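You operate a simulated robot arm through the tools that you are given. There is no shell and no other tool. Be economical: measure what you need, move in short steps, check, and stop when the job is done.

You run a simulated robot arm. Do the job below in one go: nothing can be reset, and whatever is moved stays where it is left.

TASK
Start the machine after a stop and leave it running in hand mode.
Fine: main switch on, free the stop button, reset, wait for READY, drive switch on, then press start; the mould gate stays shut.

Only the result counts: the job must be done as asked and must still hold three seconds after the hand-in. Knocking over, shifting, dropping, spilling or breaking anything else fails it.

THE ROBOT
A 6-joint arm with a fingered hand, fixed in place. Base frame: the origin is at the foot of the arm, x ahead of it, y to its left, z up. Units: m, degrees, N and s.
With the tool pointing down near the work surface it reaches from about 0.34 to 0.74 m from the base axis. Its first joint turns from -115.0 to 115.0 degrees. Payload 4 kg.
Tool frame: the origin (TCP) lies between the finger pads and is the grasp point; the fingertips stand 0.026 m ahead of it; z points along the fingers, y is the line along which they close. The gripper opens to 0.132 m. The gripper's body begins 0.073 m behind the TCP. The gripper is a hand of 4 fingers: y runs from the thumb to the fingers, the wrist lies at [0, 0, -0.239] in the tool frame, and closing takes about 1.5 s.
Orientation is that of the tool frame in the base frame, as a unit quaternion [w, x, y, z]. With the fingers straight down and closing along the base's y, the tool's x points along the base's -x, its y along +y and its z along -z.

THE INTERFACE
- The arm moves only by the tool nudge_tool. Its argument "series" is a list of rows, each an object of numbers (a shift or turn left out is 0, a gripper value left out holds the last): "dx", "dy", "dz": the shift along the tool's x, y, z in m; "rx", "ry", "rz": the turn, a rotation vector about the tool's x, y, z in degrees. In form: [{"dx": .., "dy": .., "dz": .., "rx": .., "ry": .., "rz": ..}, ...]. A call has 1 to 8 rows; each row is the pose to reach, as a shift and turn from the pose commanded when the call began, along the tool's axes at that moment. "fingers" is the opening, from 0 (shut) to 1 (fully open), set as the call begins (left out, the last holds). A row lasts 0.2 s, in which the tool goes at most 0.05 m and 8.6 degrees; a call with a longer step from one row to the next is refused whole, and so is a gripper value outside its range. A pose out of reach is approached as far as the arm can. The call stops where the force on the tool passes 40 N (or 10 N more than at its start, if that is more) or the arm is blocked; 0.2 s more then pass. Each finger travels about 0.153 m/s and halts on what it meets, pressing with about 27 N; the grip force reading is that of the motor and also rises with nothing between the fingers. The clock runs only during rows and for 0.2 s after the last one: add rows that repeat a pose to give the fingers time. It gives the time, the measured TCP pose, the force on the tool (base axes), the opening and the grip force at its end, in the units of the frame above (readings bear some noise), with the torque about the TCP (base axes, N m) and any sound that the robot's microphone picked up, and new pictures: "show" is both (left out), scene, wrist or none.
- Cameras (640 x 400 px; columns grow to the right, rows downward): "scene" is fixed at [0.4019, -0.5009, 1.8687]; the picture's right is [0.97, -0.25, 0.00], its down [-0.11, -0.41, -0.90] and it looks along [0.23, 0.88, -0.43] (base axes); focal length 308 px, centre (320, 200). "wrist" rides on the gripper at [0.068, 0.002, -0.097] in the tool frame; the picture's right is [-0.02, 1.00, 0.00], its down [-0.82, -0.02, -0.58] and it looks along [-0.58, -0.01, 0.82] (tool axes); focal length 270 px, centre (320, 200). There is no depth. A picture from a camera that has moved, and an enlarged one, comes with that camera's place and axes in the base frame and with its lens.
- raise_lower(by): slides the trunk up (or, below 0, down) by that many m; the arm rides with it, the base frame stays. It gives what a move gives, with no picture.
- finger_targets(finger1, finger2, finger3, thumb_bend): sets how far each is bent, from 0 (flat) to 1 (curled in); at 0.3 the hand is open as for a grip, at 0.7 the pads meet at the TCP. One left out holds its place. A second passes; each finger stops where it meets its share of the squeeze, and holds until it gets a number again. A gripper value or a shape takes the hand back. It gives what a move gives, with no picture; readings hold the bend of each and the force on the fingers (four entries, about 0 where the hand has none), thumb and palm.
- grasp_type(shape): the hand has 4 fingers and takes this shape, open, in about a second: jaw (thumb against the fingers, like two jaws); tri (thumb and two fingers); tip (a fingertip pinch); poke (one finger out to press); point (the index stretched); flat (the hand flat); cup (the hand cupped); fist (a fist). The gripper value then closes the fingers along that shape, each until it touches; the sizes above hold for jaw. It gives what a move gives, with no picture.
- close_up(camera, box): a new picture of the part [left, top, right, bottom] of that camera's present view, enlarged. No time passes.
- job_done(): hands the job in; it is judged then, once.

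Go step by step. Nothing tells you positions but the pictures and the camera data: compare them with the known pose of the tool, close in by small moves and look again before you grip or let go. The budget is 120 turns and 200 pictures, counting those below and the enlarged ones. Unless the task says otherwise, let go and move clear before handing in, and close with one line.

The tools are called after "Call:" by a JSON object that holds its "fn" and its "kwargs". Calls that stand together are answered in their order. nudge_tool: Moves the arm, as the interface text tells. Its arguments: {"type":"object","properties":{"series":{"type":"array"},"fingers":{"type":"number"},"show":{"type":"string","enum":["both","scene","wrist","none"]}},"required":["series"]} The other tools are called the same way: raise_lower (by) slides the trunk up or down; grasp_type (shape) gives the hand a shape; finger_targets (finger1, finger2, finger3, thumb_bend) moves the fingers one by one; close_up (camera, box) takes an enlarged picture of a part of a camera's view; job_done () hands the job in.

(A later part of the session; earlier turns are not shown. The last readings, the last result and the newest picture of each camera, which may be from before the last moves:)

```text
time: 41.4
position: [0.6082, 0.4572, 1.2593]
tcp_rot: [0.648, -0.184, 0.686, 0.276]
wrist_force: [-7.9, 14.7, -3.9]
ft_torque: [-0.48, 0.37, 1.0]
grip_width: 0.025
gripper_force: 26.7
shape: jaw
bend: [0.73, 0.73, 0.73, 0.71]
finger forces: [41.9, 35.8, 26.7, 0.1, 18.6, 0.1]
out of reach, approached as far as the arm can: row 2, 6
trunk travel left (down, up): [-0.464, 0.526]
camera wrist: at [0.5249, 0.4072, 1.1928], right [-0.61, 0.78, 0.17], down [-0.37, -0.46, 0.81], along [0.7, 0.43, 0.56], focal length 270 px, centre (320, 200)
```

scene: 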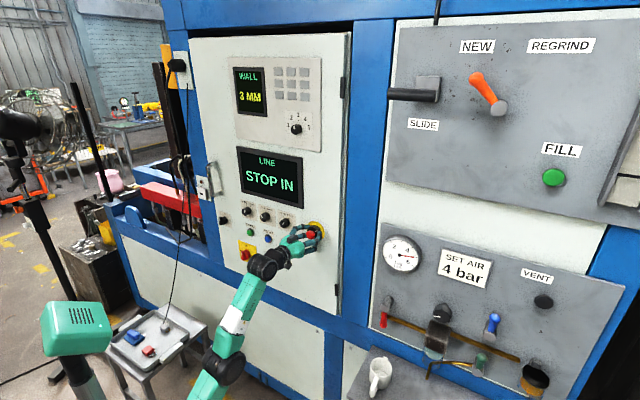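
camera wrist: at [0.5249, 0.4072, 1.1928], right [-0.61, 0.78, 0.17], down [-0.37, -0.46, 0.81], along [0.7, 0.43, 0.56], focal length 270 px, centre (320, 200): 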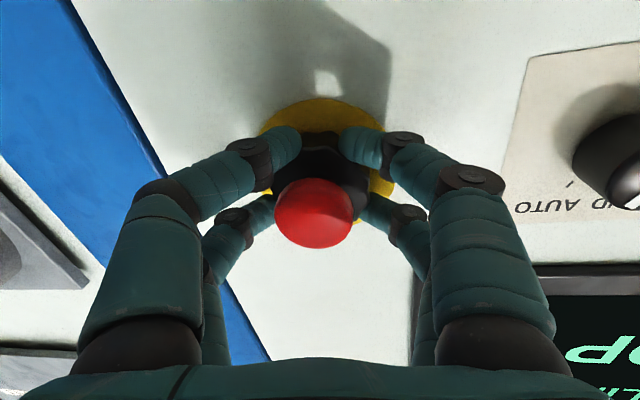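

The display still says STOP IN while I hold the collar. I let go and see whether it springs out.

Call:
{"fn": "nudge_tool", "kwargs": {"series": [{"dz": 0}, {"dz": 0}, {"dz": 0}, {"dz": 0}, {"dz": -0.02}, {"dz": -0.05}], "fingers": 0.72, "show": "both"}}

Call:
{"fn": "close_up", "kwargs": {"camera": "wrist", "box": [230, 60, 430, 240]}}

```text
time: 42.8
position: [0.585, 0.4357, 1.2858]
tcp_rot: [0.648, -0.185, 0.686, 0.275]
wrist_force: [0.0, 0.7, -0.1]
ft_torque: [-0.01, -0.01, 0.0]
grip_width: 0.0947
gripper_force: 0.0
shape: jaw
bend: [0.66, 0.66, 0.66, 0.55]
finger forces: [0.0, 0.1, 0.1, 0.0, 0.0, 0.0]
out of reach, approached as far as the arm can: row 5, 6
trunk travel left (down, up): [-0.464, 0.526]
camera wrist: at [0.5012, 0.3844, 1.2196], right [-0.61, 0.78, 0.16], down [-0.37, -0.46, 0.81], along [0.71, 0.43, 0.56], focal length 270 px, centre (320, 200)
```

scene: 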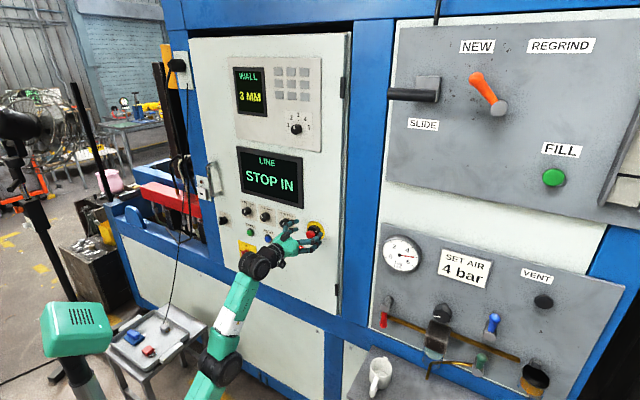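
wrist: 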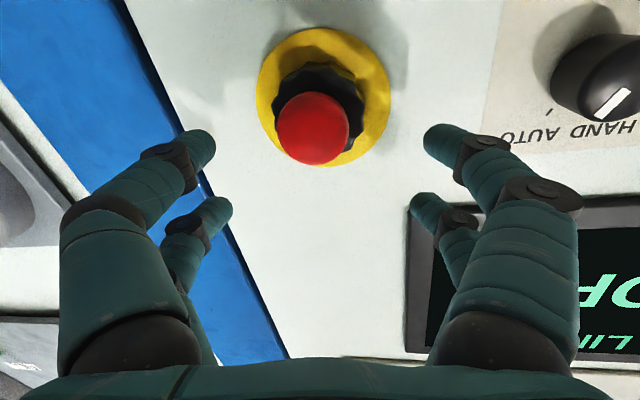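

```text
2.22 times, centred on (330, 150) of wrist
camera zoom: at [0.5012, 0.3844, 1.2196], right [-0.61, 0.78, 0.16], down [-0.37, -0.46, 0.81], along [0.71, 0.43, 0.56], focal length 601 px, centre (298, 311)
```

zoom: 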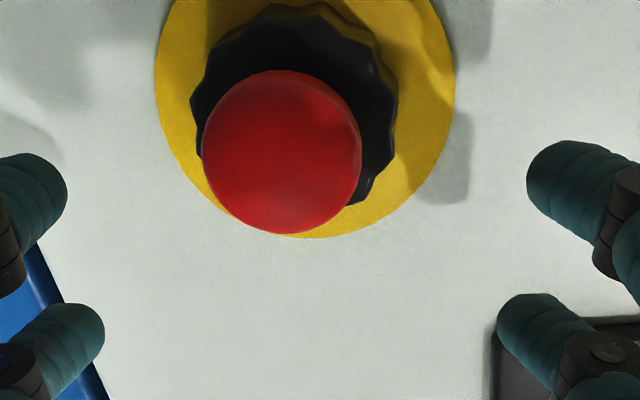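

I check the collar's mark from the scene camera.

Call:
{"fn": "close_up", "kwargs": {"camera": "scene", "box": [285, 210, 345, 250]}}

```text
10.00 times, centred on (315, 230) of scene
camera zoom: at [0.4019, -0.5009, 1.8687], right [0.97, -0.25, 0.0], down [-0.11, -0.41, -0.9], along [0.23, 0.88, -0.43], focal length 3085 px, centre (370, -100)
```

zoom: 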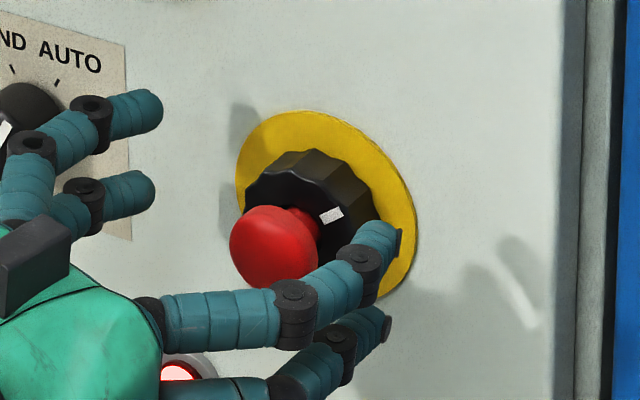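

The collar turned clockwise by about 50° and the red cap seems to stand further out. I back off straight, correcting the drift, and look at the display again.

Call:
{"fn": "nudge_tool", "kwargs": {"series": [{"dz": -0.01}, {"dz": -0.02}, {"dz": -0.03}, {"dz": -0.03, "rz": -8}, {"dz": -0.03, "rz": -16}, {"dz": -0.03, "rz": -24}, {"dz": -0.03, "rz": -24}], "show": "both"}}

Call:
{"fn": "close_up", "kwargs": {"camera": "scene", "box": [285, 210, 345, 250]}}

```text
time: 44.4
position: [0.5622, 0.4179, 1.2849]
tcp_rot: [0.691, -0.324, 0.632, 0.135]
wrist_force: [-0.4, 0.2, 0.8]
ft_torque: [0.02, 0.04, 0.01]
grip_width: 0.0949
gripper_force: 0.1
shape: jaw
bend: [0.66, 0.66, 0.66, 0.55]
finger forces: [0.0, 0.0, 0.0, 0.0, 0.1, 0.0]
out of reach, approached as far as the arm can: row 1, 2, 3
trunk travel left (down, up): [-0.464, 0.526]
camera wrist: at [0.4965, 0.3449, 1.2197], right [-0.6, 0.76, -0.25], down [-0.58, -0.19, 0.8], along [0.56, 0.62, 0.55], focal length 270 px, centre (320, 200)
```

scene: 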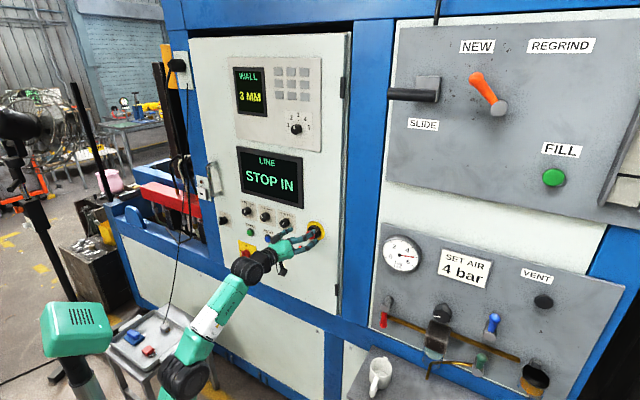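
wrist: 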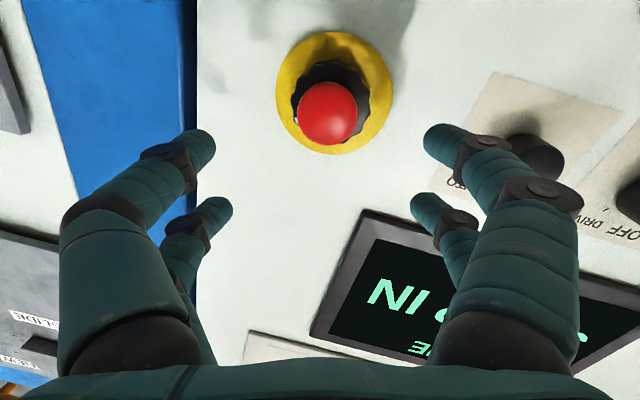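

```text
10.00 times, centred on (315, 230) of scene
camera zoom: at [0.4019, -0.5009, 1.8687], right [0.97, -0.25, 0.0], down [-0.11, -0.41, -0.9], along [0.23, 0.88, -0.43], focal length 3085 px, centre (370, -100)
```

zoom: 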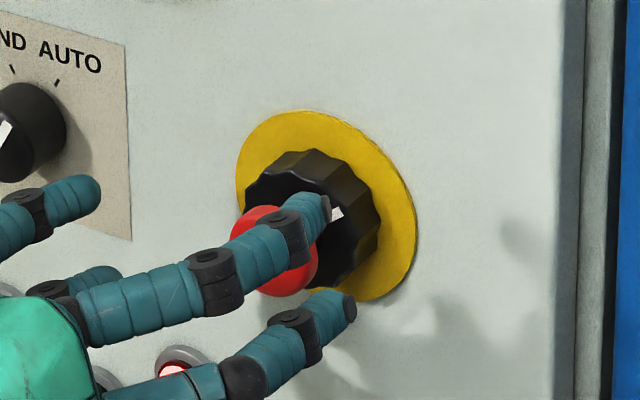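

I move the hand left, out of the line of sight, to see the stop button clearly.

Call:
{"fn": "nudge_tool", "kwargs": {"series": [{"dz": -0.03}, {"dz": -0.04, "dx": -0.008, "dy": 0.03}, {"dz": -0.04, "dx": -0.018, "dy": 0.07}, {"dz": -0.04, "dx": -0.028, "dy": 0.106}], "show": "both"}}

Call:
{"fn": "close_up", "kwargs": {"camera": "scene", "box": [285, 210, 345, 250]}}

```text
time: 45.4
position: [0.4619, 0.4791, 1.282]
tcp_rot: [0.691, -0.322, 0.633, 0.135]
wrist_force: [-0.1, -0.7, -0.6]
ft_torque: [-0.02, 0.02, 0.05]
grip_width: 0.0947
gripper_force: 0.1
shape: jaw
bend: [0.66, 0.66, 0.66, 0.55]
finger forces: [0.0, 0.1, 0.0, 0.0, 0.1, 0.1]
trunk travel left (down, up): [-0.464, 0.526]
camera wrist: at [0.3958, 0.4066, 1.2177], right [-0.6, 0.76, -0.25], down [-0.58, -0.19, 0.8], along [0.56, 0.62, 0.55], focal length 270 px, centre (320, 200)
```

scene: 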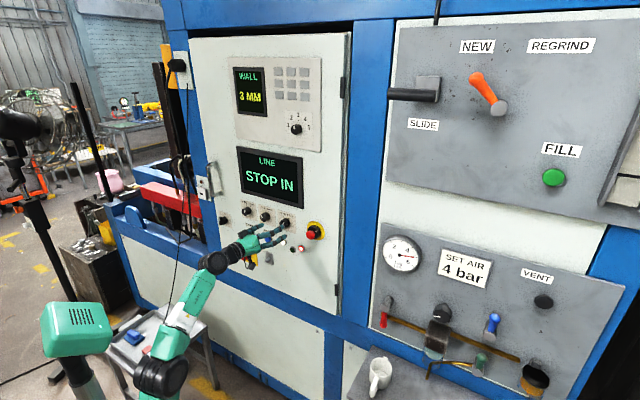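
wrist: 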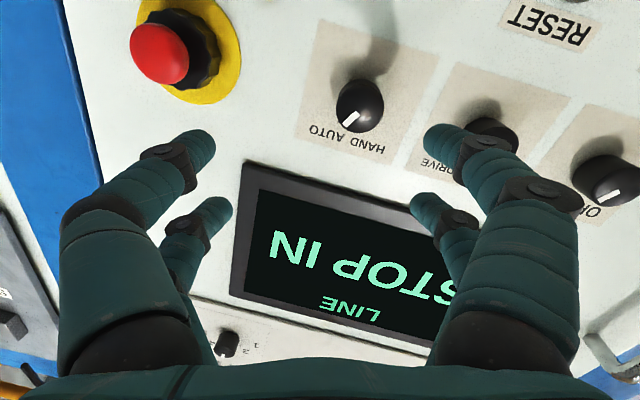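

```text
10.00 times, centred on (315, 230) of scene
camera zoom: at [0.4019, -0.5009, 1.8687], right [0.97, -0.25, 0.0], down [-0.11, -0.41, -0.9], along [0.23, 0.88, -0.43], focal length 3085 px, centre (370, -100)
```

zoom: 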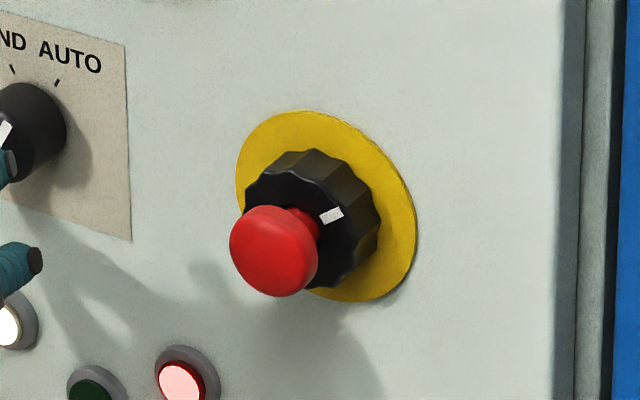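

The cap moved out a little and the collar stands about 55° clockwise, but STOP IN remains. I go back, grip the collar again from a more anticlockwise start and twist further.

Call:
{"fn": "nudge_tool", "kwargs": {"series": [{"dx": 0.01, "dy": -0.02, "rz": -8}, {"dx": 0.02, "dy": -0.04, "rz": -16}, {"dx": 0.03, "dy": -0.06, "rz": -24}, {"dx": 0.04, "dy": -0.085, "rz": -32}, {"dx": 0.048, "dy": -0.103, "dz": 0.013, "rz": -40}], "show": "wrist"}}

```text
time: 46.6
position: [0.542, 0.3981, 1.2649]
tcp_rot: [0.695, -0.52, 0.484, -0.109]
wrist_force: [-0.5, 0.2, -0.3]
ft_torque: [-0.02, 0.0, 0.0]
grip_width: 0.0946
gripper_force: 0.1
shape: jaw
bend: [0.66, 0.66, 0.66, 0.55]
finger forces: [0.0, 0.0, 0.0, 0.1, 0.0, 0.0]
trunk travel left (down, up): [-0.464, 0.526]
camera wrist: at [0.4998, 0.2947, 1.2265], right [-0.36, 0.45, -0.81], down [-0.86, 0.17, 0.48], along [0.35, 0.88, 0.33], focal length 270 px, centre (320, 200)
```

wrist: 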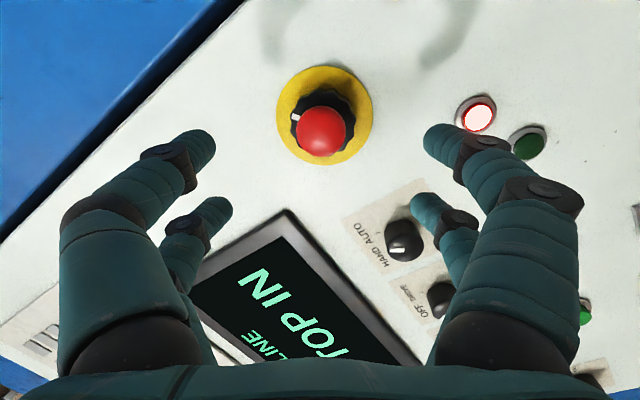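

Aligned again; I advance and grip the collar.

Call:
{"fn": "nudge_tool", "kwargs": {"series": [{"dz": 0.03}, {"dz": 0.06}, {"dz": 0.075, "dy": 0.002}, {"dz": 0.09, "dy": 0.002}], "show": "wrist"}}

Call:
{"fn": "nudge_tool", "kwargs": {"series": [{"dz": 0}, {"dz": 0}, {"dz": 0}, {"dz": 0}, {"dz": 0}], "fingers": 0, "show": "none"}}

Call:
{"fn": "nudge_tool", "kwargs": {"series": [{"rz": 8}, {"rz": 16}, {"rz": 24}, {"rz": 32}, {"rz": 40}], "show": "both"}}

```text
time: 47.6
position: [0.6125, 0.4529, 1.2618]
tcp_rot: [0.695, -0.52, 0.484, -0.11]
wrist_force: [-0.9, -0.1, 1.0]
ft_torque: [0.0, 0.03, 0.01]
grip_width: 0.0947
gripper_force: 0.1
shape: jaw
bend: [0.66, 0.66, 0.66, 0.55]
finger forces: [0.0, 0.0, 0.0, 0.0, 0.0, 0.0]
trunk travel left (down, up): [-0.464, 0.526]
camera wrist: at [0.5694, 0.3501, 1.2222], right [-0.36, 0.45, -0.81], down [-0.86, 0.17, 0.48], along [0.35, 0.88, 0.33], focal length 270 px, centre (320, 200)
```

wrist: 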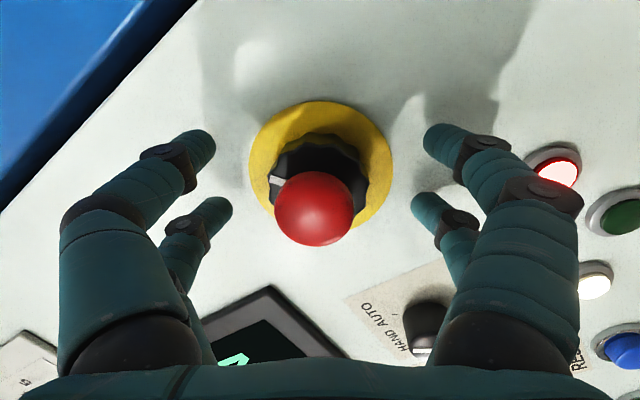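

```text
time: 48.8
position: [0.6138, 0.4542, 1.2594]
tcp_rot: [0.695, -0.519, 0.485, -0.11]
wrist_force: [3.4, -1.3, -5.9]
ft_torque: [-0.03, -0.01, 0.21]
grip_width: 0.0219
gripper_force: 27.6
shape: jaw
bend: [0.72, 0.74, 0.74, 0.71]
finger forces: [23.5, 29.2, 30.2, 0.0, 22.5, 0.0]
trunk travel left (down, up): [-0.464, 0.526]
```

```text
time: 50.0
position: [0.6098, 0.4567, 1.2572]
tcp_rot: [0.689, -0.323, 0.634, 0.136]
wrist_force: [-2.7, 12.7, -11.1]
ft_torque: [-0.48, 0.4, 0.76]
grip_width: 0.0207
gripper_force: 27.0
shape: jaw
bend: [0.72, 0.74, 0.73, 0.72]
finger forces: [33.5, 33.6, 29.3, 0.0, 19.5, 0.0]
out of reach, approached as far as the arm can: row 5
trunk travel left (down, up): [-0.464, 0.526]
camera wrist: at [0.5436, 0.3841, 1.1926], right [-0.6, 0.76, -0.25], down [-0.57, -0.19, 0.8], along [0.56, 0.62, 0.55], focal length 270 px, centre (320, 200)
```

scene: 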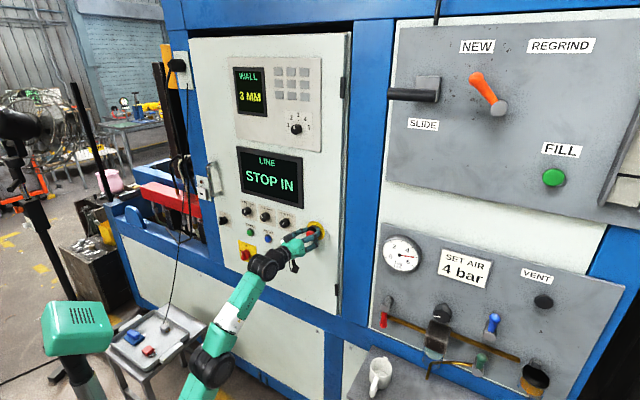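
wrist: 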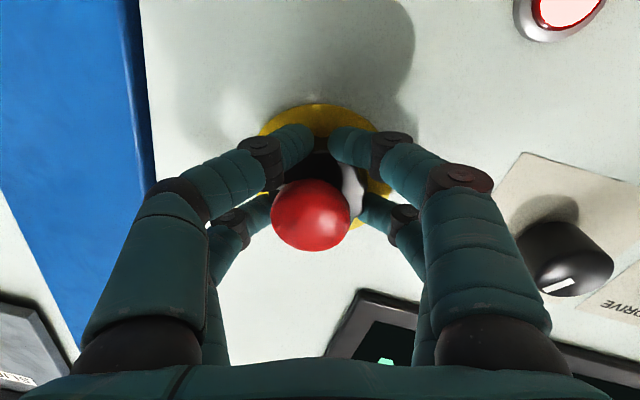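

The collar meets a stop with about 1 N m. I try pulling gently while holding.

Call:
{"fn": "nudge_tool", "kwargs": {"series": [{"dz": -0.005}, {"dz": -0.01}, {"dz": -0.015}, {"dz": -0.02}], "show": "both"}}

```text
time: 50.5
position: [0.6057, 0.4559, 1.2559]
tcp_rot: [0.691, -0.323, 0.632, 0.136]
wrist_force: [22.4, 28.4, 12.5]
ft_torque: [-0.21, 0.07, 0.23]
grip_width: 0.0163
gripper_force: 27.2
shape: jaw
bend: [0.72, 0.72, 0.71, 0.74]
finger forces: [23.5, 26.3, 34.4, 0.1, 20.3, 0.0]
trunk travel left (down, up): [-0.464, 0.526]
stopped in row 2: the force on the tool passed its limit (the readings are from after the stop); the commanded pose is now the measured one
camera wrist: at [0.5404, 0.3821, 1.1912], right [-0.6, 0.76, -0.25], down [-0.57, -0.19, 0.8], along [0.55, 0.62, 0.55], focal length 270 px, centre (320, 200)
```

scene: 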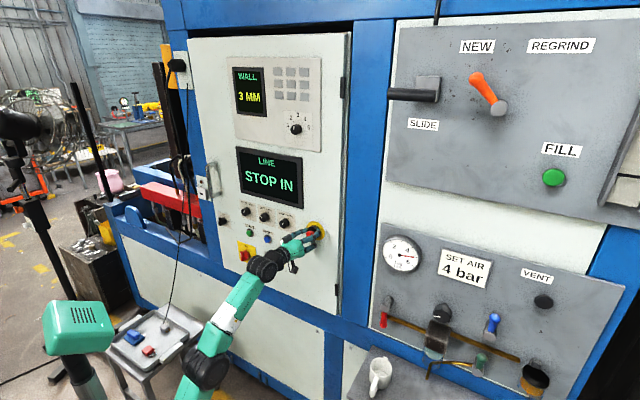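
wrist: 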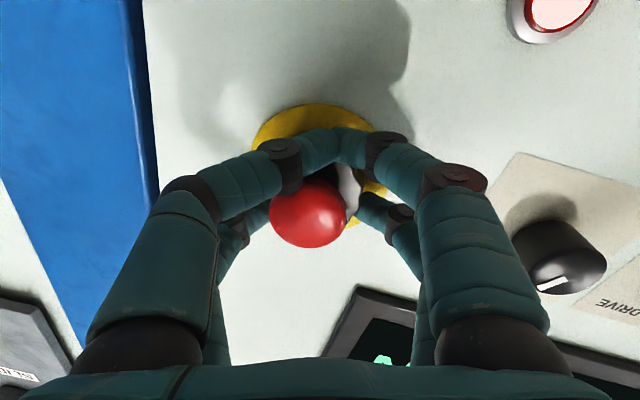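

Pulling meets firm resistance. I let go and look at the state of collar and cap.

Call:
{"fn": "nudge_tool", "kwargs": {"series": [{"dz": 0.003}, {"dz": 0.003}, {"dz": 0.003}, {"dz": 0.003}, {"dz": -0.03}, {"dz": -0.07}, {"dz": -0.08, "dy": 0.04}, {"dz": -0.08, "dy": 0.085}], "fingers": 0.72, "show": "both"}}

Call:
{"fn": "close_up", "kwargs": {"camera": "scene", "box": [285, 210, 345, 250]}}

```text
time: 52.4
position: [0.4884, 0.4635, 1.2369]
tcp_rot: [0.692, -0.322, 0.632, 0.136]
wrist_force: [0.7, -0.3, 0.9]
ft_torque: [0.0, 0.02, 0.04]
grip_width: 0.0947
gripper_force: 0.0
shape: jaw
bend: [0.66, 0.66, 0.66, 0.55]
finger forces: [0.0, 0.1, 0.0, 0.0, 0.0, 0.1]
trunk travel left (down, up): [-0.464, 0.526]
camera wrist: at [0.423, 0.3912, 1.1708], right [-0.6, 0.76, -0.25], down [-0.58, -0.19, 0.79], along [0.55, 0.62, 0.55], focal length 270 px, centre (320, 200)
```

scene: 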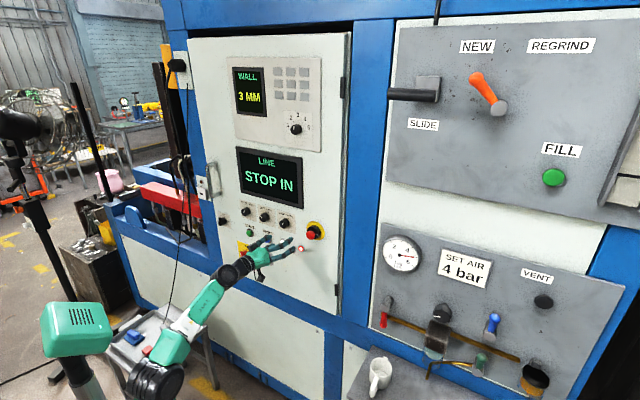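
wrist: 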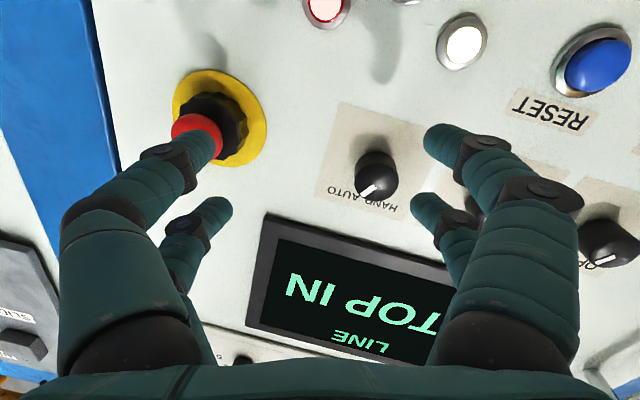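

```text
10.00 times, centred on (315, 230) of scene
camera zoom: at [0.4019, -0.5009, 1.8687], right [0.97, -0.25, 0.0], down [-0.11, -0.41, -0.9], along [0.23, 0.88, -0.43], focal length 3085 px, centre (370, -100)
```

zoom: 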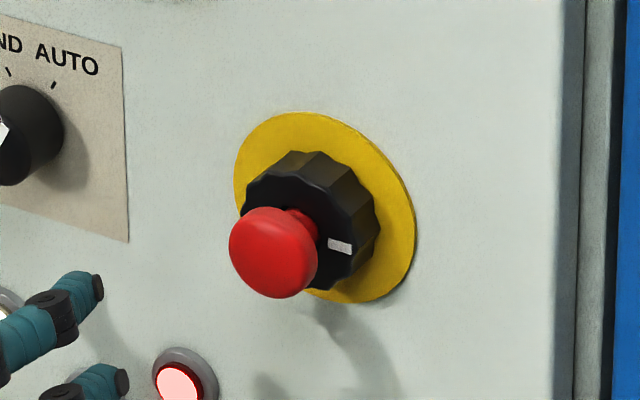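

The collar has turned to about 90° but the cap sits as before, and the door itself gave a hair on pulling, so I won't pull hard. I look at the cap closely for marks.

Call:
{"fn": "nudge_tool", "kwargs": {"series": [{"dz": -0.02, "dx": 0.02, "dy": -0.02}, {"dz": -0.03, "dx": 0.03, "dy": -0.06}, {"dz": -0.03, "dx": 0.03, "dy": -0.1}], "show": "wrist"}}

Call:
{"fn": "close_up", "kwargs": {"camera": "wrist", "box": [240, 20, 400, 130]}}

```text
time: 53.1
position: [0.5279, 0.3629, 1.235]
tcp_rot: [0.692, -0.322, 0.632, 0.135]
wrist_force: [-0.7, 0.5, -1.1]
ft_torque: [-0.03, -0.01, -0.06]
grip_width: 0.0948
gripper_force: 0.1
shape: jaw
bend: [0.66, 0.66, 0.66, 0.55]
finger forces: [0.0, 0.0, 0.0, 0.0, 0.0, 0.0]
trunk travel left (down, up): [-0.464, 0.526]
camera wrist: at [0.463, 0.2894, 1.1697], right [-0.6, 0.76, -0.25], down [-0.58, -0.19, 0.79], along [0.56, 0.62, 0.55], focal length 270 px, centre (320, 200)
```

wrist: 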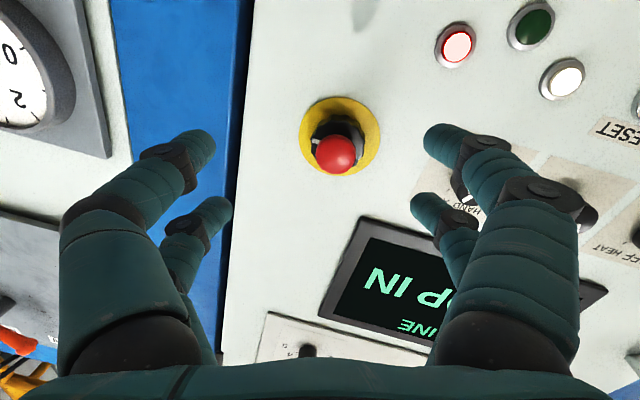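

```text
3.64 times, centred on (320, 75) of wrist
camera zoom: at [0.463, 0.2894, 1.1697], right [-0.6, 0.76, -0.25], down [-0.58, -0.19, 0.79], along [0.56, 0.62, 0.55], focal length 983 px, centre (320, 654)
```

zoom: 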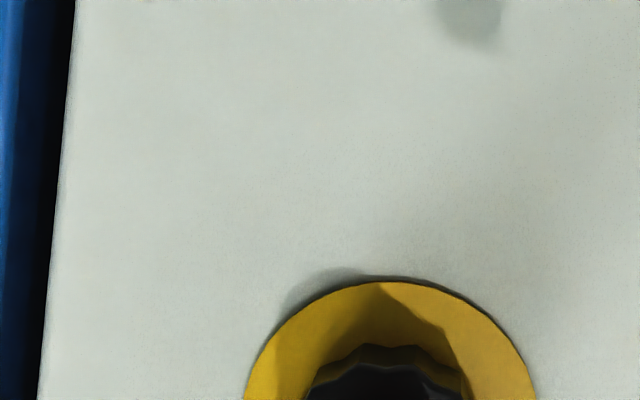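

Call:
{"fn": "close_up", "kwargs": {"camera": "wrist", "box": [280, 80, 400, 190]}}

Call:
{"fn": "close_up", "kwargs": {"camera": "scene", "box": [220, 190, 348, 270]}}

```text
3.64 times, centred on (340, 135) of wrist
camera zoom: at [0.463, 0.2894, 1.1697], right [-0.6, 0.76, -0.25], down [-0.58, -0.19, 0.79], along [0.56, 0.62, 0.55], focal length 983 px, centre (247, 436)
```

zoom: 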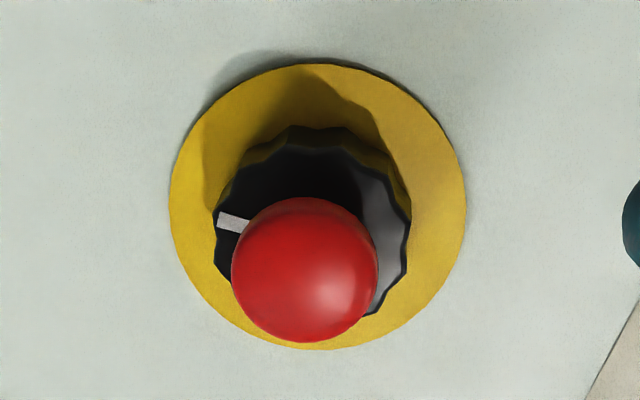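

```text
5.00 times, centred on (284, 230) of scene
camera zoom: at [0.4019, -0.5009, 1.8687], right [0.97, -0.25, 0.0], down [-0.11, -0.41, -0.9], along [0.23, 0.88, -0.43], focal length 1542 px, centre (500, 50)
```

zoom: 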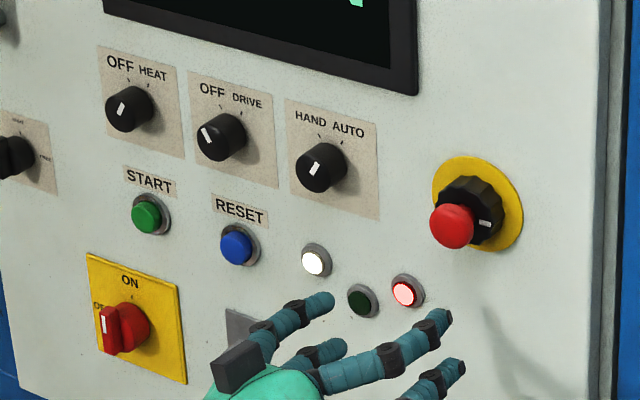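

The cap does stand out about 1 cm more than at the start, so the twist probably released it and the display may just need RESET. I make a poking hand and go to RESET at (0.47, 0.66, 1.14).

Call:
{"fn": "grasp_type", "kwargs": {"shape": "poke"}}

Call:
{"fn": "raise_lower", "kwargs": {"by": -0.09}}

Call:
{"fn": "nudge_tool", "kwargs": {"series": [{"dx": -0.011, "dy": 0.0425}, {"dx": -0.022, "dy": 0.085}, {"dx": -0.033, "dy": 0.1275}, {"dx": -0.044, "dy": 0.17}, {"dx": -0.055, "dy": 0.2125}, {"dx": -0.067, "dy": 0.2565}], "show": "both"}}

```text
time: 54.0
position: [0.5283, 0.3628, 1.2352]
tcp_rot: [0.692, -0.323, 0.631, 0.134]
wrist_force: [0.5, -0.1, 0.1]
ft_torque: [0.01, 0.01, -0.01]
grip_width: 0.0
gripper_force: 0.2
shape: poke
bend: [1.0, 1.0, 1.0, 0.34]
finger forces: [0.0, 0.1, 0.0, 0.0, 0.0, 0.0]
trunk travel left (down, up): [-0.464, 0.526]
```

```text
time: 55.3
position: [0.5284, 0.3615, 1.1446]
tcp_rot: [0.692, -0.322, 0.632, 0.136]
wrist_force: [0.3, 0.3, 0.2]
ft_torque: [0.02, -0.01, 0.02]
grip_width: 0.0003
gripper_force: 0.1
shape: poke
bend: [1.0, 1.0, 1.0, 0.34]
finger forces: [0.0, 0.1, 0.1, 0.0, 0.0, 0.1]
trunk travel left (down, up): [-0.374, 0.616]
```

```text
time: 56.7
position: [0.3651, 0.5688, 1.1368]
tcp_rot: [0.692, -0.322, 0.632, 0.136]
wrist_force: [1.1, 0.8, 1.1]
ft_torque: [-0.02, 0.0, 0.0]
grip_width: 0.0
gripper_force: 0.1
shape: poke
bend: [1.0, 1.0, 1.0, 0.34]
finger forces: [0.1, 0.0, 0.0, 0.0, 0.0, 0.0]
trunk travel left (down, up): [-0.374, 0.616]
camera wrist: at [0.2991, 0.497, 1.0716], right [-0.6, 0.76, -0.25], down [-0.58, -0.19, 0.79], along [0.56, 0.62, 0.55], focal length 270 px, centre (320, 200)
```

scene: 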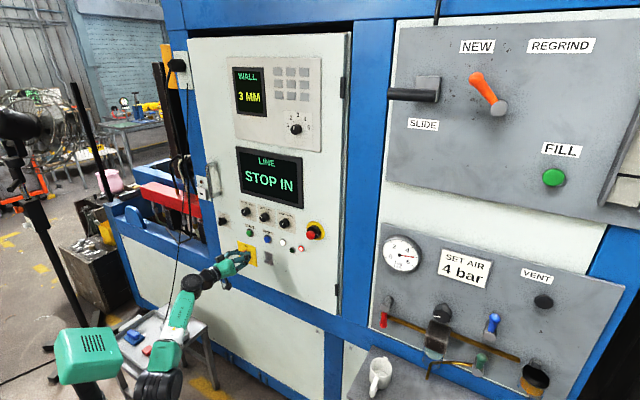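
wrist: 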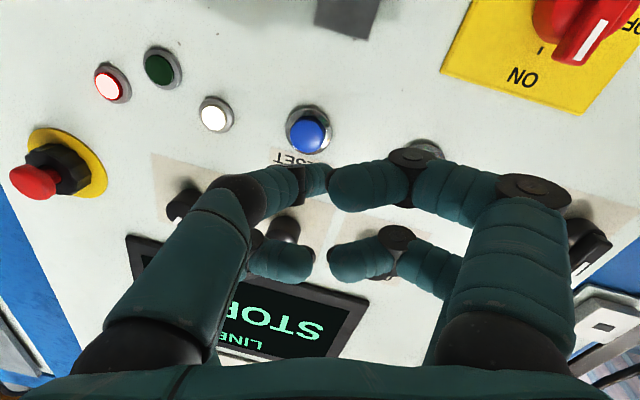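

I check the hand's shape for the pressing finger.

Call:
{"fn": "close_up", "kwargs": {"camera": "wrist", "box": [100, 120, 600, 400]}}

Call:
{"fn": "close_up", "kwargs": {"camera": "scene", "box": [170, 210, 300, 320]}}

```text
1.28 times, centred on (350, 260) of wrist
camera zoom: at [0.2991, 0.497, 1.0716], right [-0.6, 0.76, -0.25], down [-0.58, -0.19, 0.79], along [0.56, 0.62, 0.55], focal length 346 px, centre (282, 123)
```

zoom: 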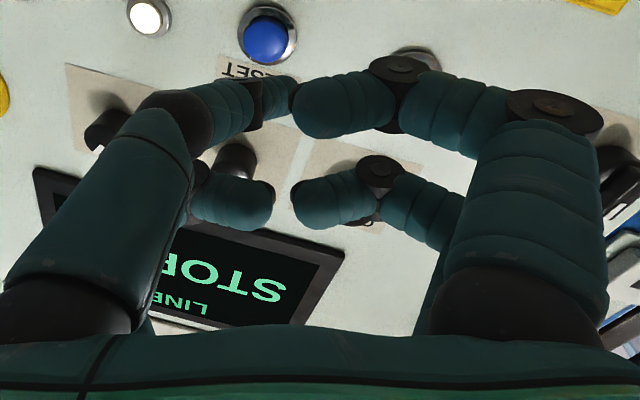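

```text
3.64 times, centred on (235, 265) of scene
camera zoom: at [0.4019, -0.5009, 1.8687], right [0.97, -0.25, 0.0], down [-0.11, -0.41, -0.9], along [0.23, 0.88, -0.43], focal length 1122 px, centre (629, -36)
```

zoom: 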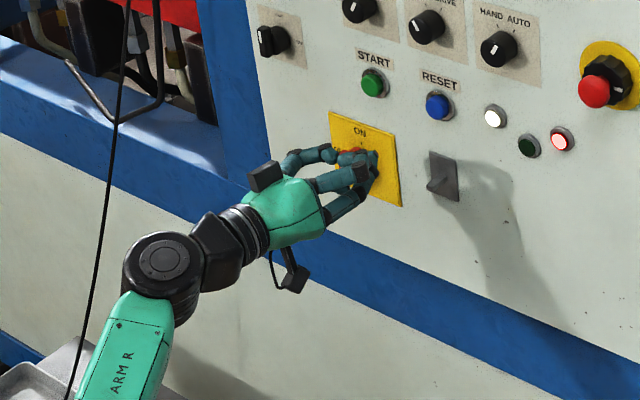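

The poke shape is unclear here; I try the point shape and view it.

Call:
{"fn": "grasp_type", "kwargs": {"shape": "point"}}

Call:
{"fn": "close_up", "kwargs": {"camera": "wrist", "box": [100, 80, 600, 400]}}

Call:
{"fn": "close_up", "kwargs": {"camera": "scene", "box": [195, 235, 275, 290]}}

```text
time: 57.6
position: [0.3646, 0.5694, 1.1369]
tcp_rot: [0.692, -0.323, 0.632, 0.136]
wrist_force: [0.4, -0.2, -0.8]
ft_torque: [0.0, 0.01, 0.03]
grip_width: 0.0
gripper_force: 0.1
shape: point
bend: [0.24, 0.99, 1.0, 0.39]
finger forces: [0.0, 0.0, 0.0, 0.0, 0.0, 0.1]
trunk travel left (down, up): [-0.374, 0.616]
```

```text
1.25 times, centred on (350, 240) of wrist
camera zoom: at [0.2996, 0.4967, 1.0715], right [-0.6, 0.76, -0.25], down [-0.58, -0.19, 0.79], along [0.56, 0.62, 0.55], focal length 338 px, centre (282, 150)
```

zoom: 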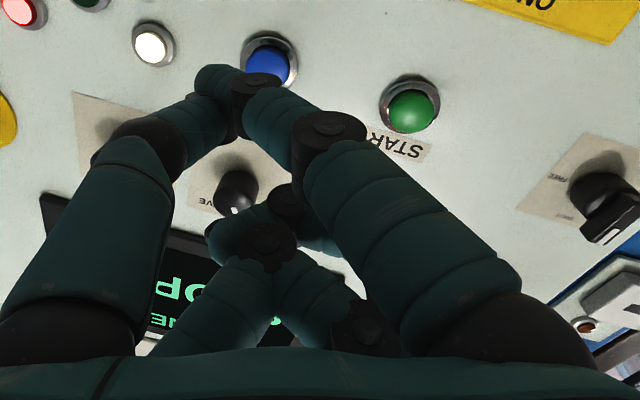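

```text
7.27 times, centred on (235, 262) of scene
camera zoom: at [0.4019, -0.5009, 1.8687], right [0.97, -0.25, 0.0], down [-0.11, -0.41, -0.9], along [0.23, 0.88, -0.43], focal length 2244 px, centre (938, -254)
```

zoom: 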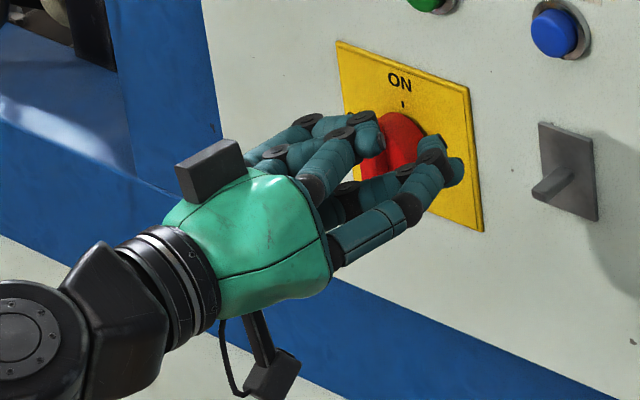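

I shape the fingers myself: index straight, the others curled.

Call:
{"fn": "finger_targets", "kwargs": {"finger1": 0.0, "finger2": 1.0, "finger3": 1.0, "thumb_bend": 1.0}}

Call:
{"fn": "close_up", "kwargs": {"camera": "wrist", "box": [0, 0, 640, 400]}}

Call:
{"fn": "close_up", "kwargs": {"camera": "scene", "box": [195, 235, 275, 290]}}

```text
time: 58.6
position: [0.3639, 0.5697, 1.1365]
tcp_rot: [0.692, -0.323, 0.631, 0.135]
wrist_force: [0.2, 0.3, 0.4]
ft_torque: [0.01, 0.02, -0.02]
grip_width: 0.0001
gripper_force: 0.1
shape: fingers
bend: [0.94, 0.9, 1.0, 0.91]
finger forces: [0.1, 0.0, 0.1, 0.0, 0.1, 0.1]
trunk travel left (down, up): [-0.374, 0.616]
```

```text
1.00 times, centred on (320, 200) of wrist
camera zoom: at [0.2994, 0.497, 1.0715], right [-0.6, 0.76, -0.25], down [-0.58, -0.19, 0.79], along [0.56, 0.62, 0.55], focal length 270 px, centre (320, 200)
```

zoom: 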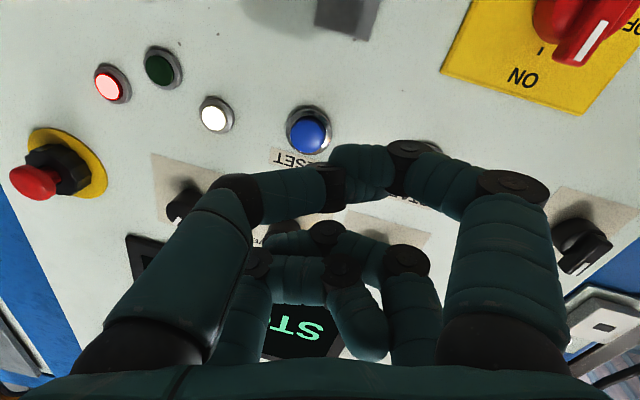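

```text
7.27 times, centred on (235, 262) of scene
camera zoom: at [0.4019, -0.5009, 1.8687], right [0.97, -0.25, 0.0], down [-0.11, -0.41, -0.9], along [0.23, 0.88, -0.43], focal length 2244 px, centre (938, -254)
```

zoom: 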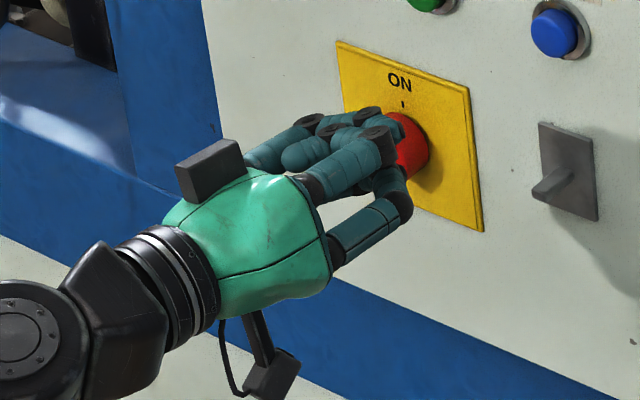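

The curled fingers tangle. Simpler: a closed jaw, pressing with the pair of tips nearest the camera.

Call:
{"fn": "grasp_type", "kwargs": {"shape": "jaw"}}

Call:
{"fn": "nudge_tool", "kwargs": {"series": [{"dz": 0}, {"dz": 0}, {"dz": 0}, {"dz": 0}, {"dz": 0}, {"dz": 0}, {"dz": 0}], "fingers": 0, "show": "both"}}

```text
time: 59.5
position: [0.3648, 0.5694, 1.1379]
tcp_rot: [0.692, -0.323, 0.631, 0.136]
wrist_force: [0.0, -0.4, -0.4]
ft_torque: [-0.02, 0.02, 0.0]
grip_width: 0.1319
gripper_force: 0.0
shape: jaw
bend: [0.3, 0.3, 0.3, 0.3]
finger forces: [0.0, 0.0, 0.0, 0.1, 0.1, 0.0]
trunk travel left (down, up): [-0.374, 0.616]
```

```text
time: 61.1
position: [0.3651, 0.57, 1.1366]
tcp_rot: [0.692, -0.322, 0.632, 0.136]
wrist_force: [-0.5, -0.2, 0.5]
ft_torque: [0.0, -0.02, -0.04]
grip_width: 0.0
gripper_force: 26.6
shape: jaw
bend: [0.62, 0.63, 0.63, 0.7]
finger forces: [0.0, 0.0, 0.0, 0.1, 0.1, 0.1]
trunk travel left (down, up): [-0.374, 0.616]
camera wrist: at [0.2994, 0.4969, 1.0715], right [-0.6, 0.76, -0.25], down [-0.58, -0.19, 0.79], along [0.56, 0.62, 0.55], focal length 270 px, centre (320, 200)
```

scene: 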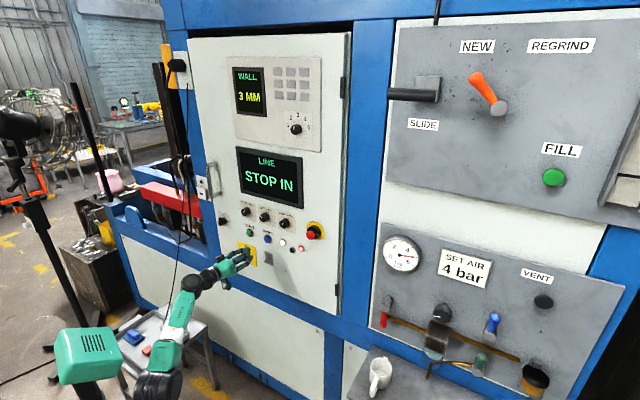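
wrist: 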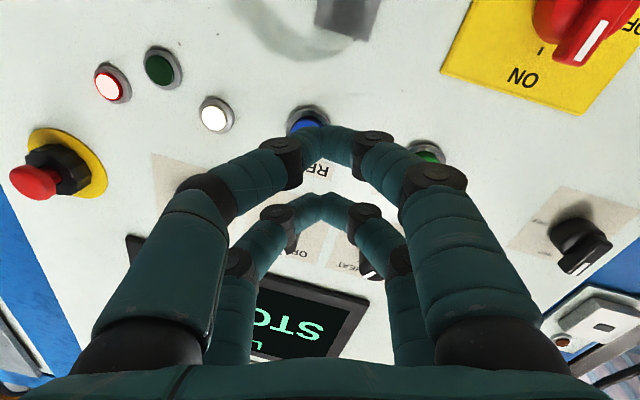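

The tips form a blunt probe. I raise it in line with RESET and approach to about 3 cm.

Call:
{"fn": "nudge_tool", "kwargs": {"series": [{"dx": -0.028, "dy": -0.007}, {"dx": -0.028, "dy": -0.007, "dz": 0.035}, {"dx": -0.028, "dy": -0.007, "dz": 0.07}], "show": "both"}}

Call:
{"fn": "close_up", "kwargs": {"camera": "scene", "box": [220, 200, 300, 260]}}

```text
time: 61.9
position: [0.4152, 0.6089, 1.1558]
tcp_rot: [0.692, -0.323, 0.631, 0.137]
wrist_force: [0.0, -0.6, 0.5]
ft_torque: [-0.02, 0.03, 0.01]
grip_width: 0.0
gripper_force: 26.5
shape: jaw
bend: [0.62, 0.63, 0.63, 0.7]
finger forces: [0.0, 0.0, 0.0, 0.0, 0.0, 0.0]
out of reach, approached as far as the arm can: row 3
trunk travel left (down, up): [-0.374, 0.616]
camera wrist: at [0.3482, 0.5369, 1.0905], right [-0.6, 0.76, -0.25], down [-0.58, -0.19, 0.79], along [0.56, 0.62, 0.56], focal length 270 px, centre (320, 200)
```

scene: 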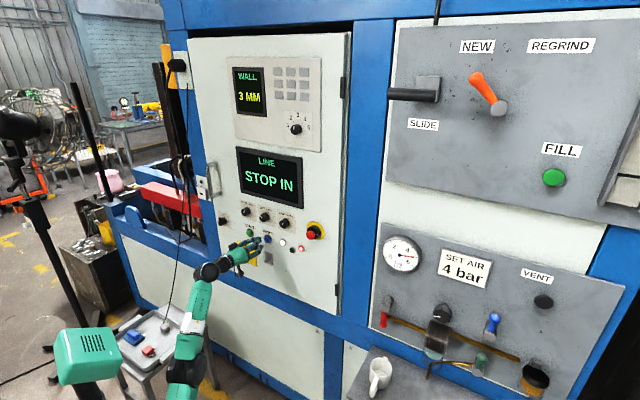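
wrist: 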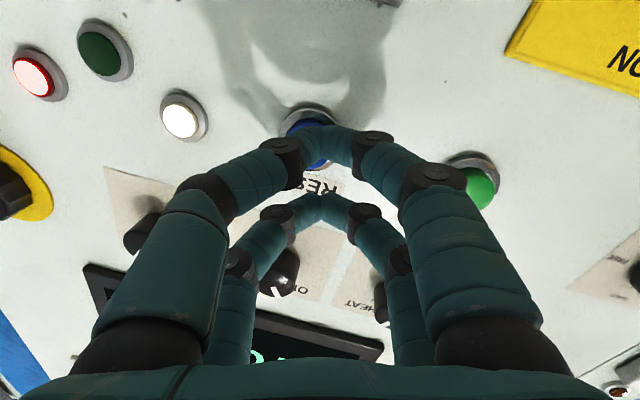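

```text
6.67 times, centred on (260, 230) of scene
camera zoom: at [0.4019, -0.5009, 1.8687], right [0.97, -0.25, 0.0], down [-0.11, -0.41, -0.9], along [0.23, 0.88, -0.43], focal length 2057 px, centre (720, 0)
```

zoom: 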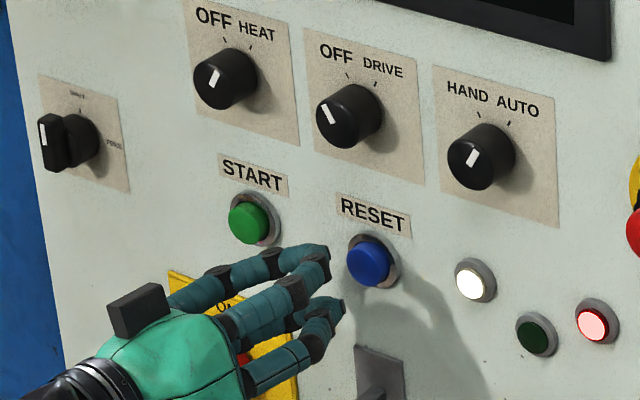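

The arm is at its extent with the trunk this low. I back off, raise the trunk by 0.15 and bring the hand down by as much.

Call:
{"fn": "nudge_tool", "kwargs": {"series": [{"dz": -0.04}], "show": "none"}}

Call:
{"fn": "raise_lower", "kwargs": {"by": 0.15}}

Call:
{"fn": "nudge_tool", "kwargs": {"series": [{"dx": 0.045, "dy": 0.011}, {"dx": 0.09, "dy": 0.023}, {"dx": 0.136, "dy": 0.035}], "show": "wrist"}}

```text
time: 62.3
position: [0.3831, 0.5867, 1.1511]
tcp_rot: [0.691, -0.322, 0.633, 0.135]
wrist_force: [0.6, 0.9, -1.5]
ft_torque: [0.03, -0.08, -0.06]
grip_width: 0.0
gripper_force: 26.8
shape: jaw
bend: [0.62, 0.63, 0.63, 0.7]
finger forces: [0.1, 0.0, 0.0, 0.0, 0.0, 0.0]
trunk travel left (down, up): [-0.374, 0.616]
```

```text
time: 64.0
position: [0.3823, 0.5837, 1.3034]
tcp_rot: [0.692, -0.323, 0.631, 0.137]
wrist_force: [-0.1, 0.2, 0.3]
ft_torque: [0.0, 0.0, 0.0]
grip_width: 0.0004
gripper_force: 27.3
shape: jaw
bend: [0.62, 0.63, 0.63, 0.7]
finger forces: [0.0, 0.0, 0.1, 0.0, 0.1, 0.1]
trunk travel left (down, up): [-0.524, 0.466]
```

```text
time: 64.8
position: [0.3812, 0.581, 1.1631]
tcp_rot: [0.692, -0.323, 0.632, 0.137]
wrist_force: [-0.3, -0.7, 0.4]
ft_torque: [0.02, -0.01, -0.02]
grip_width: 0.0
gripper_force: 26.7
shape: jaw
bend: [0.62, 0.63, 0.63, 0.7]
finger forces: [0.0, 0.0, 0.1, 0.0, 0.0, 0.0]
trunk travel left (down, up): [-0.524, 0.466]
camera wrist: at [0.3152, 0.5094, 1.0972], right [-0.6, 0.76, -0.25], down [-0.58, -0.19, 0.79], along [0.55, 0.62, 0.55], focal length 270 px, centre (320, 200)
```

wrist: 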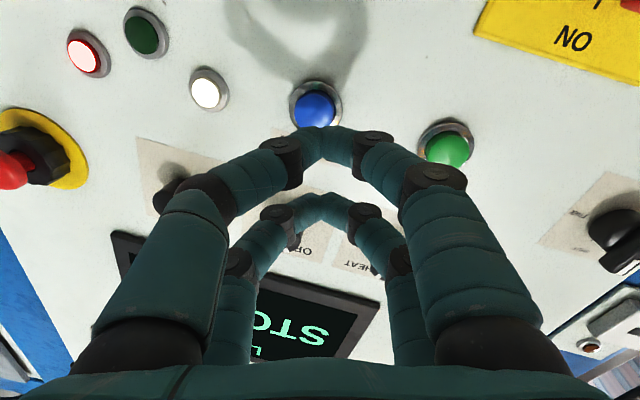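

RESET is about 8 cm ahead of the tips. I press it in fine steps.

Call:
{"fn": "nudge_tool", "kwargs": {"series": [{"dx": -0.005, "dz": 0.03}, {"dx": -0.005, "dz": 0.06}, {"dx": -0.005, "dz": 0.07}, {"dx": -0.005, "dz": 0.078}, {"dx": -0.005, "dz": 0.084}], "show": "both"}}

Call:
{"fn": "close_up", "kwargs": {"camera": "scene", "box": [220, 200, 300, 260]}}

```text
time: 66.0
position: [0.4395, 0.6282, 1.1721]
tcp_rot: [0.692, -0.322, 0.631, 0.138]
wrist_force: [-26.2, -26.9, -7.1]
ft_torque: [-0.52, 0.63, -0.31]
grip_width: 0.0
gripper_force: 27.4
shape: jaw
bend: [0.68, 0.63, 0.63, 0.7]
finger forces: [0.1, 0.1, 0.0, 0.1, 0.0, 0.0]
trunk travel left (down, up): [-0.524, 0.466]
heard: click
stopped in row 5: the force on the tool passed its limit (the readings are from after the stop); the commanded pose is now the measured one
camera wrist: at [0.3747, 0.5567, 1.1056], right [-0.6, 0.76, -0.25], down [-0.58, -0.2, 0.79], along [0.55, 0.62, 0.56], focal length 270 px, centre (320, 200)
```

scene: 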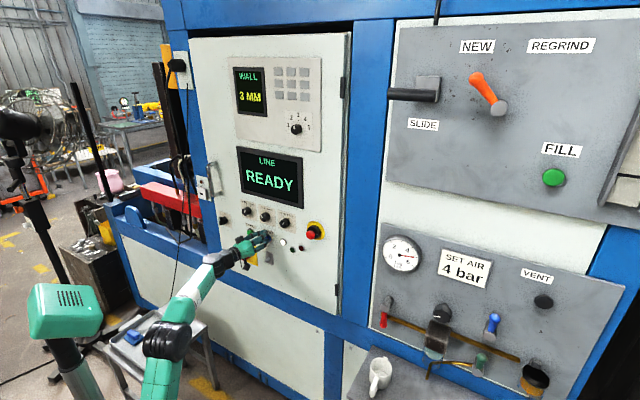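
wrist: 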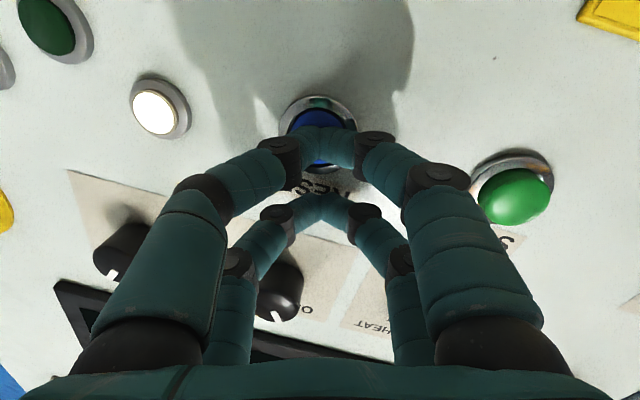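

```text
6.67 times, centred on (260, 230) of scene
camera zoom: at [0.4019, -0.5009, 1.8687], right [0.97, -0.25, 0.0], down [-0.11, -0.41, -0.9], along [0.23, 0.88, -0.43], focal length 2057 px, centre (720, 0)
```

zoom: 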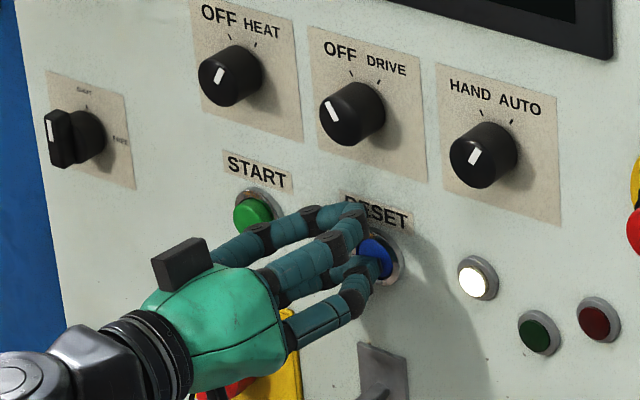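

READY is shown. Next I turn the mode knob from AUTO to HAND: retreat, move to in front of it and open the hand.

Call:
{"fn": "nudge_tool", "kwargs": {"series": [{"dz": -0.045}, {"dz": -0.09}, {"dz": -0.09, "dx": -0.015, "dy": -0.033}, {"dz": -0.09, "dx": -0.03, "dy": -0.066}, {"dz": -0.09, "dx": -0.045, "dy": -0.1}, {"dz": -0.09, "dx": -0.059, "dy": -0.132}], "fingers": 0.6, "show": "both"}}

```text
time: 67.4
position: [0.4429, 0.4908, 1.261]
tcp_rot: [0.691, -0.322, 0.632, 0.137]
wrist_force: [-0.8, -0.1, -0.1]
ft_torque: [-0.01, 0.01, -0.02]
grip_width: 0.079
gripper_force: 0.0
shape: jaw
bend: [0.71, 0.71, 0.71, 0.7]
finger forces: [0.1, 0.0, 0.0, 0.0, 0.0, 0.0]
trunk travel left (down, up): [-0.524, 0.466]
camera wrist: at [0.3766, 0.4172, 1.1953], right [-0.6, 0.76, -0.25], down [-0.58, -0.19, 0.79], along [0.55, 0.62, 0.55], focal length 270 px, centre (320, 200)
```

scene: 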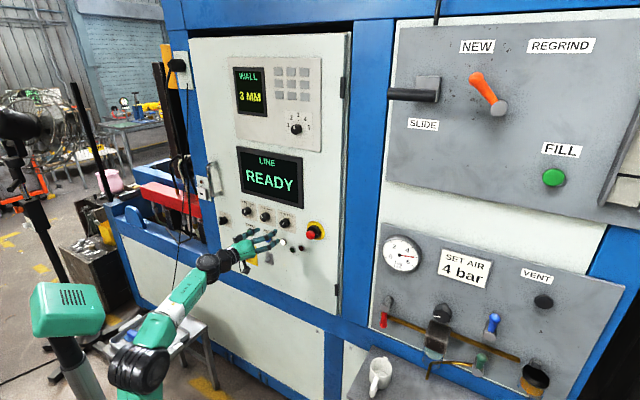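
wrist: 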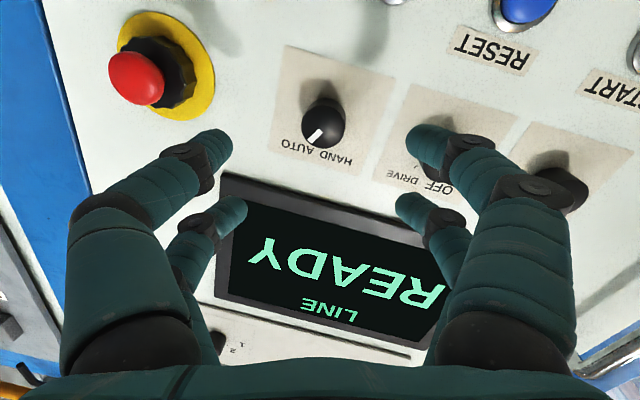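

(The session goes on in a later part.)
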